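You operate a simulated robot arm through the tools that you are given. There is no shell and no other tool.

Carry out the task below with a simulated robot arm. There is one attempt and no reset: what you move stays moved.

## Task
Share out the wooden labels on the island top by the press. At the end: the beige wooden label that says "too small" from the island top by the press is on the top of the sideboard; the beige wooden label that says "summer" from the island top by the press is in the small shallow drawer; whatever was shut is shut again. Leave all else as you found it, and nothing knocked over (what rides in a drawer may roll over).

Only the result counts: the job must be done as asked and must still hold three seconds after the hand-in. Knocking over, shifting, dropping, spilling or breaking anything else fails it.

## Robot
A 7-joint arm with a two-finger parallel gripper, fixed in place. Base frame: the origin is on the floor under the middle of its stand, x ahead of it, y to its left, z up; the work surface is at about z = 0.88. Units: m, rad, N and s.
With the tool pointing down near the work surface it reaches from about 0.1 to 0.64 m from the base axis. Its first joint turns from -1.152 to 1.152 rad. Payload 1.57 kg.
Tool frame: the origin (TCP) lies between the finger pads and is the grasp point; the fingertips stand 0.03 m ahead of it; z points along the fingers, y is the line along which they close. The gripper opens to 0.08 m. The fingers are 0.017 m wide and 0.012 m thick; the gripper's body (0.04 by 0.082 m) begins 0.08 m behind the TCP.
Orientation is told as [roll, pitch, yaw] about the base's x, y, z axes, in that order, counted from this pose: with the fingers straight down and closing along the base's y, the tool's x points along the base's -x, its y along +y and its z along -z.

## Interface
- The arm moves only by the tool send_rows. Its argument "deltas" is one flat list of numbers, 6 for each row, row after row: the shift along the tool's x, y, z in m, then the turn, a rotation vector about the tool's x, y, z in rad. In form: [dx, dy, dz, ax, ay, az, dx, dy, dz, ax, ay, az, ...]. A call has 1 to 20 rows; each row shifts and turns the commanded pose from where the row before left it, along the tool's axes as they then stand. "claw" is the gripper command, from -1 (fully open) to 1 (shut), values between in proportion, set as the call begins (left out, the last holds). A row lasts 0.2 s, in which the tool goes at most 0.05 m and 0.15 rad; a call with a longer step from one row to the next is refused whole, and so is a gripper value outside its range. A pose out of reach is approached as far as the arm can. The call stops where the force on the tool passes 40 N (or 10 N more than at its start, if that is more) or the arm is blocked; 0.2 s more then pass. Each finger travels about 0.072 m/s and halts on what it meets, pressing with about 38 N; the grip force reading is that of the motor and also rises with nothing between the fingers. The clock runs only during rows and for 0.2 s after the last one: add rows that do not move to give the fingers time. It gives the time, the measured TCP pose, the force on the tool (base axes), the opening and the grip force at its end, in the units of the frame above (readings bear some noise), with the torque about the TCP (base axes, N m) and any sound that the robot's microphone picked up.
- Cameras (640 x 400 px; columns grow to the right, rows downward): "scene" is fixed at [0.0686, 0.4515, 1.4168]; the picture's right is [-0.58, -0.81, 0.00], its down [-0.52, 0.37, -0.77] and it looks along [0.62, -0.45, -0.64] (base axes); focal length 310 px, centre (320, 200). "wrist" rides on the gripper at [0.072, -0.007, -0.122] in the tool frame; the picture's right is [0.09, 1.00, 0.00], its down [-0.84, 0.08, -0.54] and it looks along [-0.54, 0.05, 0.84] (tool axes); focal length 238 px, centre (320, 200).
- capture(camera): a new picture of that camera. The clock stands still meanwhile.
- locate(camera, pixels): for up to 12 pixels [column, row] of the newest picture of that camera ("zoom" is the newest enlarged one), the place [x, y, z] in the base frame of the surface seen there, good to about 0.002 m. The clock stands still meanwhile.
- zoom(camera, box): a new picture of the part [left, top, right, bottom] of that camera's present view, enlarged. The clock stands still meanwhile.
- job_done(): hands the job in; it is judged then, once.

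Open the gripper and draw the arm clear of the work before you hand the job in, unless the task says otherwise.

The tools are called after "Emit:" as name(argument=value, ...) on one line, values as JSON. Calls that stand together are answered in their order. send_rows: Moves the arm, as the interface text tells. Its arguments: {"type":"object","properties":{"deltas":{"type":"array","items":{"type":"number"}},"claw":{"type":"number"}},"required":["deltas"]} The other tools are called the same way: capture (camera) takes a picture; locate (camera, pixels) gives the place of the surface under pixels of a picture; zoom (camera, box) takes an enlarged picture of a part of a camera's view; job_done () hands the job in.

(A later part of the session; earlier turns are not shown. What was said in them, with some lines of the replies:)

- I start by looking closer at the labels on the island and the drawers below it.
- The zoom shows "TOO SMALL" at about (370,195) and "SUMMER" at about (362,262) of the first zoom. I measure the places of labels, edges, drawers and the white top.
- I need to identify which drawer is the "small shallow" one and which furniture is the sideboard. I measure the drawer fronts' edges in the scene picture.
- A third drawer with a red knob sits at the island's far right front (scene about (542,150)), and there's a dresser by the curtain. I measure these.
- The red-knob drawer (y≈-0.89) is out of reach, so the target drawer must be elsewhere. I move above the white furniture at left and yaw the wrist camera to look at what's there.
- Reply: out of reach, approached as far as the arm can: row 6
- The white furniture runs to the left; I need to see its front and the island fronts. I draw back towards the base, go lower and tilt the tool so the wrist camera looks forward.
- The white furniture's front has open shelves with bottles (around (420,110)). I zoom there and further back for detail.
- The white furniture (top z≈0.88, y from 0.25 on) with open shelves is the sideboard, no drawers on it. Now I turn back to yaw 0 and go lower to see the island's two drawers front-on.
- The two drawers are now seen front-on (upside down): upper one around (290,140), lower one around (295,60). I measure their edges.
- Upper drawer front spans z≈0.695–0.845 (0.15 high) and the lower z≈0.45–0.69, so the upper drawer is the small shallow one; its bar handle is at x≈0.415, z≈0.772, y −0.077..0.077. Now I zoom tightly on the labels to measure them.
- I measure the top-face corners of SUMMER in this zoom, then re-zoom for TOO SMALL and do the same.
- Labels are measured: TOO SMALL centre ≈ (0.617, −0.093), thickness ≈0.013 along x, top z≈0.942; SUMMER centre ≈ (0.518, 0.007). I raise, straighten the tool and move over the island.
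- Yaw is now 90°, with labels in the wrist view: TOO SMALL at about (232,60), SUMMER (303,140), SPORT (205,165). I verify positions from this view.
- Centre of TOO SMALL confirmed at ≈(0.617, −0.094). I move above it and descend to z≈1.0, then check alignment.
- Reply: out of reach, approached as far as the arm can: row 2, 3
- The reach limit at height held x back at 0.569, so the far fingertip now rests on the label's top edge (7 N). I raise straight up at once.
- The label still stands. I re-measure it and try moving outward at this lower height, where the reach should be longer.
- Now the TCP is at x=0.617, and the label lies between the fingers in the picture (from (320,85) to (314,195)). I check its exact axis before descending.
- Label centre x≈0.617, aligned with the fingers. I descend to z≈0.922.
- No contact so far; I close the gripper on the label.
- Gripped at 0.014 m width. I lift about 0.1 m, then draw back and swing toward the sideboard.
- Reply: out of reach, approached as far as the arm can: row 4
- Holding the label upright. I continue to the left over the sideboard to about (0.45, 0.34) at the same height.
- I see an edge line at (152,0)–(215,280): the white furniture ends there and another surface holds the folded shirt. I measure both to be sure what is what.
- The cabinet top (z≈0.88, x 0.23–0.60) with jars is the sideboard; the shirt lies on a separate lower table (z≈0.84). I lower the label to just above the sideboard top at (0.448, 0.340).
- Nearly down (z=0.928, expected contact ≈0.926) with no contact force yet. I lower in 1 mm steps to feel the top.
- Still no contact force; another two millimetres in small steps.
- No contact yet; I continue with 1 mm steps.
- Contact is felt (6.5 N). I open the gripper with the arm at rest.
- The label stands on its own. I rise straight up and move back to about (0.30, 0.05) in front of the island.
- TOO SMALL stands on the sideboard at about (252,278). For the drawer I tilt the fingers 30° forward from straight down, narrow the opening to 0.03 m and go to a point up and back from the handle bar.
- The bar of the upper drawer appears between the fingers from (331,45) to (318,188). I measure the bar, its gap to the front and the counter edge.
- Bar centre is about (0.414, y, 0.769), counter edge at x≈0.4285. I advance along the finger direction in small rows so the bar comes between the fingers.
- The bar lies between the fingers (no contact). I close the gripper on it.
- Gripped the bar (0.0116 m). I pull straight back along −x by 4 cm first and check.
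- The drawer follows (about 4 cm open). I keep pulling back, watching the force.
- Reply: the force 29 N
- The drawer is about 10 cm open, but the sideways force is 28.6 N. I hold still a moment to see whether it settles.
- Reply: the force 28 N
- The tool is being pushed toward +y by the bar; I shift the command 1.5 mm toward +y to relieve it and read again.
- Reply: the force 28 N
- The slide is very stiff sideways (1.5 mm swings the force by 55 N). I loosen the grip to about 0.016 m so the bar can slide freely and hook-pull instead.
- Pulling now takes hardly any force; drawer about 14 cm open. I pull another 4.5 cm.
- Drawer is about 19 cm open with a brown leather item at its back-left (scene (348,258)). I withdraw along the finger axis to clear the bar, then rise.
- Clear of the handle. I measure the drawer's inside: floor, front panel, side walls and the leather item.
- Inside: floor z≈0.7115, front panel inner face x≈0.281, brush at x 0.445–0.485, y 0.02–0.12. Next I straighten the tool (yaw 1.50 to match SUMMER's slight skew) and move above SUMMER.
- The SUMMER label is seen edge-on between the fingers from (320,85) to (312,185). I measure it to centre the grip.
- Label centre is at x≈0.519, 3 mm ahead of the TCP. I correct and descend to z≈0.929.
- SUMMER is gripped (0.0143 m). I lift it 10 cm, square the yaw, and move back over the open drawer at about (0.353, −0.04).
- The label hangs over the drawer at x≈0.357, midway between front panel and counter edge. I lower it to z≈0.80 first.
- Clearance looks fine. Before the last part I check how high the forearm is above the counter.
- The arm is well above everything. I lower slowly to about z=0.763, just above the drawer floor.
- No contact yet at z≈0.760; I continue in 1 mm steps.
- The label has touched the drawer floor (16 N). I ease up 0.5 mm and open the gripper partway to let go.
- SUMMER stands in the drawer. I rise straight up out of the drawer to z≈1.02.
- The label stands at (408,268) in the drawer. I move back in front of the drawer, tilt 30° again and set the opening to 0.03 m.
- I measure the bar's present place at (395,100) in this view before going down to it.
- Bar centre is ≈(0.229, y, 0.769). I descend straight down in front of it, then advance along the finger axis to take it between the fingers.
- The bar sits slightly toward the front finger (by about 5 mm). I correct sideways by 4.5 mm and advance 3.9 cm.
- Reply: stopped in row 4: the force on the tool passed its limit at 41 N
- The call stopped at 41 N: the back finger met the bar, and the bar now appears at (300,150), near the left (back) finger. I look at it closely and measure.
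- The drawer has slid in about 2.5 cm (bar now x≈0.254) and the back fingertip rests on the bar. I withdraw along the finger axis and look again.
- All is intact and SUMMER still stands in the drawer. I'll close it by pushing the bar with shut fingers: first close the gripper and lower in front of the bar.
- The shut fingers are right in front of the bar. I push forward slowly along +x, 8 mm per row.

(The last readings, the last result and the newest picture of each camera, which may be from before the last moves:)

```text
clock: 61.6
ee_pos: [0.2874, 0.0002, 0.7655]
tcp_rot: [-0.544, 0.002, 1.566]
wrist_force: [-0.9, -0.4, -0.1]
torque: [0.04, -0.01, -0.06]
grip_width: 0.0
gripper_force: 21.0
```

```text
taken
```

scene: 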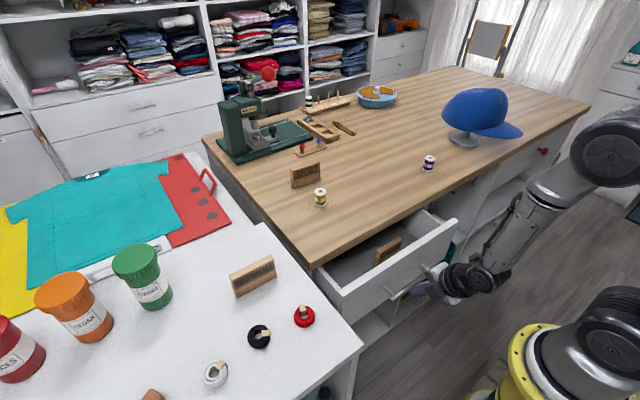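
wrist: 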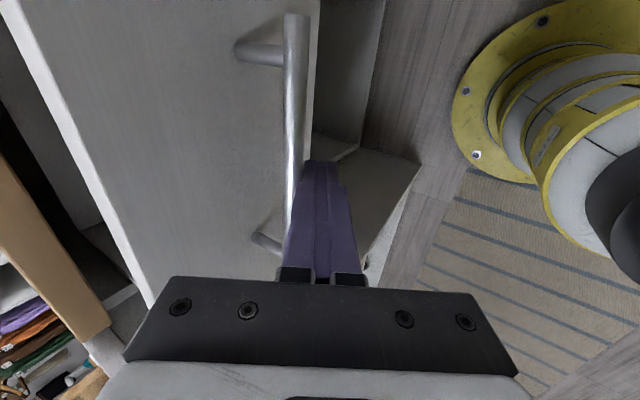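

The drawer is closing smoothly. I continue pushing 8 cm more at the same pace.

Emit:
send_rows(deltas=[0, -0.0068, 0.0041, 0, 0, 0, 0, -0.0068, 0.0041, 0, 0, 0, 0, -0.0068, 0.0041, 0, 0, 0, 0, -0.0068, 0.0041, 0, 0, 0, 0, -0.0068, 0.0041, 0, 0, 0, 0, -0.0068, 0.0041, 0, 0, 0, 0, -0.0068, 0.0041, 0, 0, 0, 0, -0.0068, 0.0041, 0, 0, 0, 0, -0.0068, 0.0041, 0, 0, 0])

Emit:
zoom(camera="scene", box=[300, 190, 480, 320])

Emit:
capture(camera="wrist")

```text
clock: 63.6
ee_pos: [0.3585, -0.0011, 0.7666]
tcp_rot: [-0.545, 0.002, 1.566]
wrist_force: [0.4, -0.8, -0.5]
torque: [0.02, -0.02, 0.01]
grip_width: 0.0003
gripper_force: 21.6
```

```text
3.08 times, centred on (390, 255) of scene
```

zoom: 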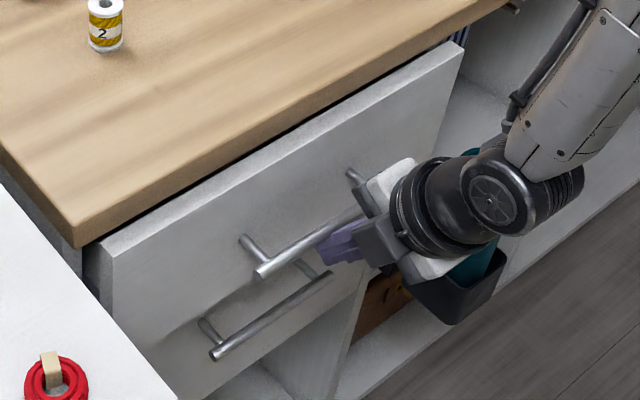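

```text
taken
```

wrist: 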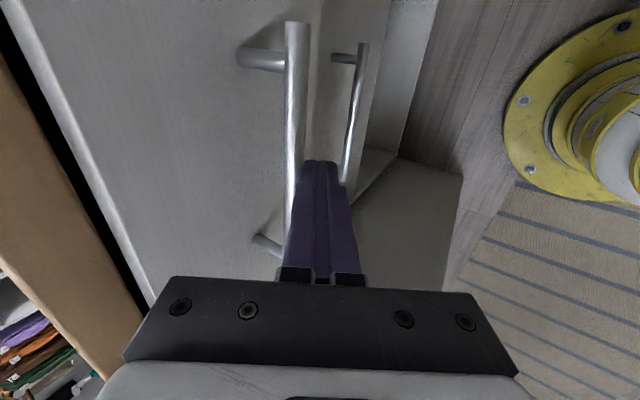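

About 3 cm remain. I push on in smaller rows until the drawer seats.

Emit:
send_rows(deltas=[0, -0.0051, 0.0031, 0, 0, 0, 0, -0.0051, 0.0031, 0, 0, 0, 0, -0.0051, 0.0031, 0, 0, 0, 0, -0.0051, 0.0031, 0, 0, 0, 0, -0.0026, 0.0016, 0, 0, 0, 0, -0.0017, 0.001, 0, 0, 0])

Emit:
zoom(camera="scene", box=[300, 190, 480, 320])

```text
clock: 65.0
ee_pos: [0.3884, -0.002, 0.7661]
tcp_rot: [-0.545, 0.004, 1.565]
wrist_force: [1.6, 0.1, 0.2]
torque: [-0.02, 0.01, -0.03]
grip_width: 0.0002
gripper_force: 20.9
```

```text
3.08 times, centred on (390, 255) of scene
```

zoom: 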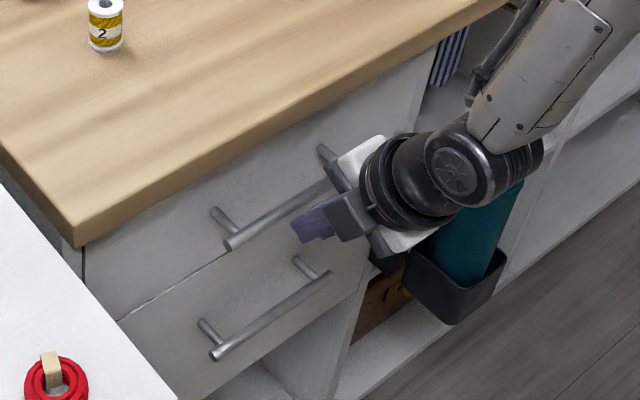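

It looks almost flush; no resistance yet. I push further in 1.5 mm rows until I feel the stop.

Emit:
send_rows(deltas=[0, -0.0013, 0.0008, 0, 0, 0, 0, -0.0013, 0.0008, 0, 0, 0, 0, -0.0013, 0.0008, 0, 0, 0])

Emit:
capture(camera="scene")

Emit:
locate(camera="scene", pixels=[[335, 275], [350, 262], [365, 265], [372, 262], [330, 270], [340, 290], [350, 310], [410, 215]])

```text
clock: 65.8
ee_pos: [0.3925, 0.0013, 0.7673]
tcp_rot: [-0.545, 0.0, 1.565]
wrist_force: [-0.1, 0.2, -0.3]
torque: [-0.01, 0.01, -0.02]
grip_width: 0.0
gripper_force: 21.3
```

```text
taken
```

scene: 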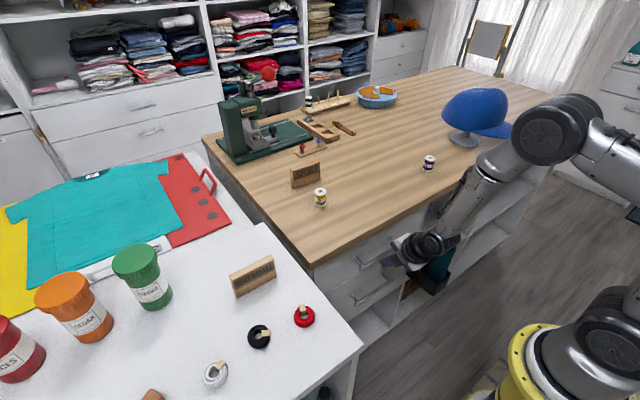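

```text
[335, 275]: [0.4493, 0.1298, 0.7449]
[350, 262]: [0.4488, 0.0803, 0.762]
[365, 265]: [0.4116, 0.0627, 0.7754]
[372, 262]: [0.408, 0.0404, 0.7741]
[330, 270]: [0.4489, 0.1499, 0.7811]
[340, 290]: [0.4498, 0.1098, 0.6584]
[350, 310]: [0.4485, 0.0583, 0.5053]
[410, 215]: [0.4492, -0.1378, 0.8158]
```

The upper front is at x≈0.449, same as before and as the lower drawer. I push a couple more millimetres to confirm the stop.

Emit:
send_rows(deltas=[0, -0.0013, 0.0008, 0, 0, 0, 0, -0.0013, 0.0008, 0, 0, 0])

```text
clock: 66.4
ee_pos: [0.3957, 0.0001, 0.7664]
tcp_rot: [-0.543, 0.002, 1.567]
wrist_force: [0.6, 0.2, -0.2]
torque: [-0.01, -0.02, -0.02]
grip_width: 0.0002
gripper_force: 21.4
```

No force yet. I look with the wrist camera whether the fingers still touch the bar.

Emit:
capture(camera="wrist")

Emit:
zoom(camera="wrist", box=[220, 10, 380, 290])

Emit:
locate(camera="wrist", pixels=[[300, 60], [296, 100], [295, 130], [294, 160], [250, 100], [200, 100], [330, 170], [310, 170]])

```text
taken
```

wrist: 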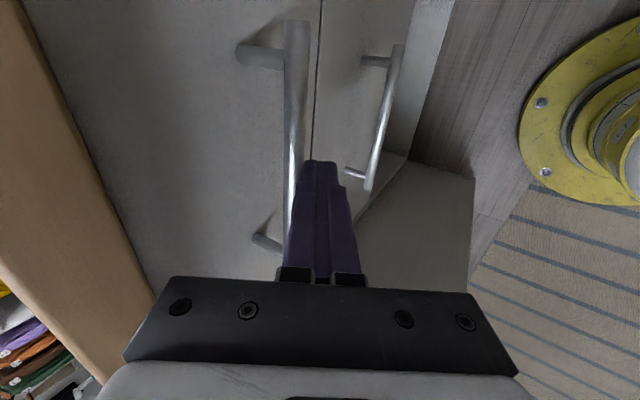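

```text
1.43 times, centred on (300, 150) of wrist
```

zoom: 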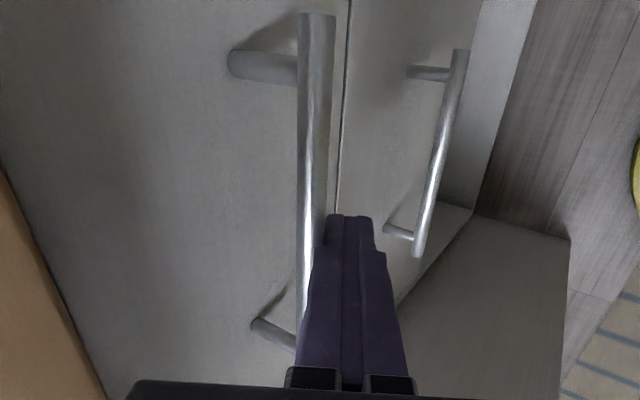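

```text
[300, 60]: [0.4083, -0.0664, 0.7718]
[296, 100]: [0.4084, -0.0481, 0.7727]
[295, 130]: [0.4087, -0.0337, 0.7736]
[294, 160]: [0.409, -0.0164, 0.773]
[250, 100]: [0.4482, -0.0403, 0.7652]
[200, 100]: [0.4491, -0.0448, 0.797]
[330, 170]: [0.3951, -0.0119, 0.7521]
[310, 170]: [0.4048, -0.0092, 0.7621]
```

Bar surface is back at x≈0.4085 as at the start. I push 2 mm more to confirm it is against its stop.

Emit:
send_rows(deltas=[0, -0.0013, 0.0008, 0, 0, 0, 0, -0.0013, 0.0008, 0, 0, 0])

```text
clock: 67.0
ee_pos: [0.3964, -0.0008, 0.7662]
tcp_rot: [-0.542, 0.003, 1.565]
wrist_force: [-2.9, 1.1, -0.8]
torque: [-0.01, -0.02, 0.07]
grip_width: 0.0
gripper_force: 21.8
```

A light reaction of about −3 N in x appears; I push a last 1.5 mm to see it grow.

Emit:
send_rows(deltas=[0, -0.0013, 0.0008, 0, 0, 0])

```text
clock: 67.4
ee_pos: [0.3973, -0.0004, 0.7654]
tcp_rot: [-0.539, 0.002, 1.566]
wrist_force: [-9.9, -1.7, 1.6]
torque: [0.0, -0.03, 0.05]
grip_width: 0.0001
gripper_force: 21.7
```

The reaction is now −10 N in x with no more motion: the drawer is shut. I back off in −x, then rise.

Emit:
send_rows(deltas=[0, 0.0086, -0.0052, 0, 0, 0, 0, 0.0171, -0.0103, 0, 0, 0, 0, 0.0257, -0.0155, 0, 0, 0, 0, 0.0257, -0.0155, 0, 0, 0, 0, -0.02, -0.0343, 0, 0, 0, 0, -0.02, -0.0343, 0, 0, 0, 0, -0.02, -0.0343, 0, 0, 0, 0, -0.02, -0.0343, 0, 0, 0, 0, -0.02, -0.0343, 0, 0, 0, 0, -0.02, -0.0343, 0, 0, 0, 0, 0, 0, -0.135, 0, 0, 0, 0, 0, -0.135, 0, 0, 0, 0, 0, -0.135, 0, 0, 0, 0, 0, -0.135, 0, 0])

Emit:
capture(camera="scene")

Emit:
capture(camera="wrist")

```text
clock: 70.4
ee_pos: [0.3059, -0.0005, 1.0047]
tcp_rot: [-0.002, 0.0, 1.566]
wrist_force: [0.8, -0.1, -0.5]
torque: [0.01, -0.01, 0.0]
grip_width: 0.0004
gripper_force: 21.2
out of reach, approached as far as the arm can: row 9
```

```text
taken
```

scene: 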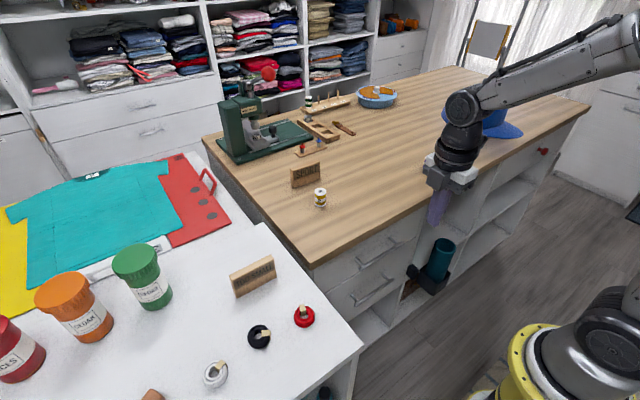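

```text
taken
```

wrist: 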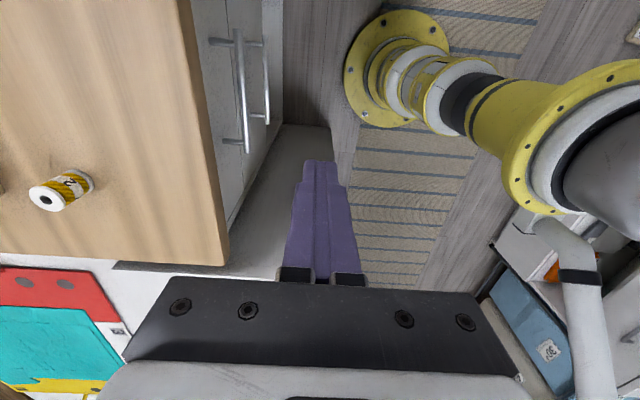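

The drawer is shut and the arm is clear. I open the gripper, rise a bit more, and inspect drawer front and sideboard label once more.

Emit:
send_rows(deltas=[0, 0, -0.04, 0, 0, 0, 0, 0, -0.04, 0, 0, 0, 0, 0, -0.04, 0, 0, 0, 0, 0, 0, 0, 0, 0, 0, 0, 0, 0, 0, 0, 0, 0, 0, 0, 0, 0], claw=-1)

Emit:
zoom(camera="scene", box=[280, 190, 460, 330])

Emit:
locate(camera="scene", pixels=[[330, 270], [335, 275], [360, 268], [410, 215], [390, 240], [340, 290], [390, 270], [252, 268], [245, 285]])

Emit:
zoom(camera="scene", box=[180, 80, 460, 340])

```text
clock: 71.8
ee_pos: [0.3044, 0.0004, 1.1248]
tcp_rot: [-0.003, 0.001, 1.566]
wrist_force: [0.4, 0.1, 0.0]
torque: [0.0, 0.05, 0.04]
grip_width: 0.0799
gripper_force: 0.0
```

```text
2.86 times, centred on (370, 260) of scene
```

zoom: 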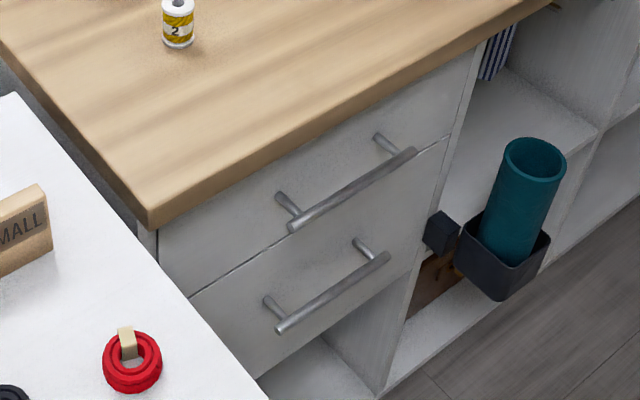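

```text
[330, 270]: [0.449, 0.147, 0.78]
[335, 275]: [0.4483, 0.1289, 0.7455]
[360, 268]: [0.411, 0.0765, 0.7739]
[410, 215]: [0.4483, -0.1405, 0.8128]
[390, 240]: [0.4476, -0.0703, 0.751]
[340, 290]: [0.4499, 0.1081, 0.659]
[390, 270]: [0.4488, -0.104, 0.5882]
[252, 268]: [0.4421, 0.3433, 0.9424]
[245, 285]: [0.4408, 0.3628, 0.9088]
```

```text
1.54 times, centred on (320, 210) of scene
```

zoom: 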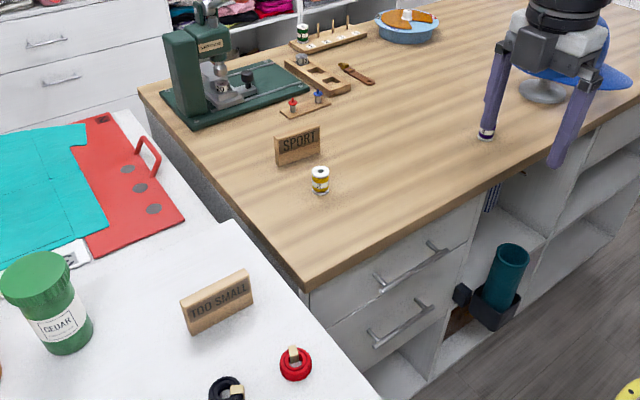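

The drawer front sits flush at x≈0.449, TOO SMALL stands on the sideboard at (0.44, 0.35), SUMMER is in the shut upper drawer, and everything else is as found. The gripper is open and clear, so I hand the job in.

Emit:
job_done()

```text
The job is handed in.
```

I've put both labels in place and handed the job in; I haven't seen the verdict.

- **"Too small":** it stands upright on the top of the sideboard. I took the sideboard to be the white cabinet with the jars.
- **"Summer":** it was standing upright in the shallow drawer when I started to close it. I took "the small shallow drawer" to be the upper of the two island drawers: it is about 0.15 m high and the one below about 0.24 m. The shoe brush was already in that drawer and is still there.
- **Drawer:** it is shut again. Its front is back where it started, and I felt it reach its stop.

Two contacts happened along the way. A fingertip briefly rested on top of "too small" before I picked it up, and it stayed standing. When I went to close the drawer, a finger pressed on the handle hard enough (41 N) to stop the move and push the drawer in about 2.5 cm. I backed off and closed it with the fingers shut.

The last pictures show nothing else moved or knocked over. The gripper is open and clear of the work.
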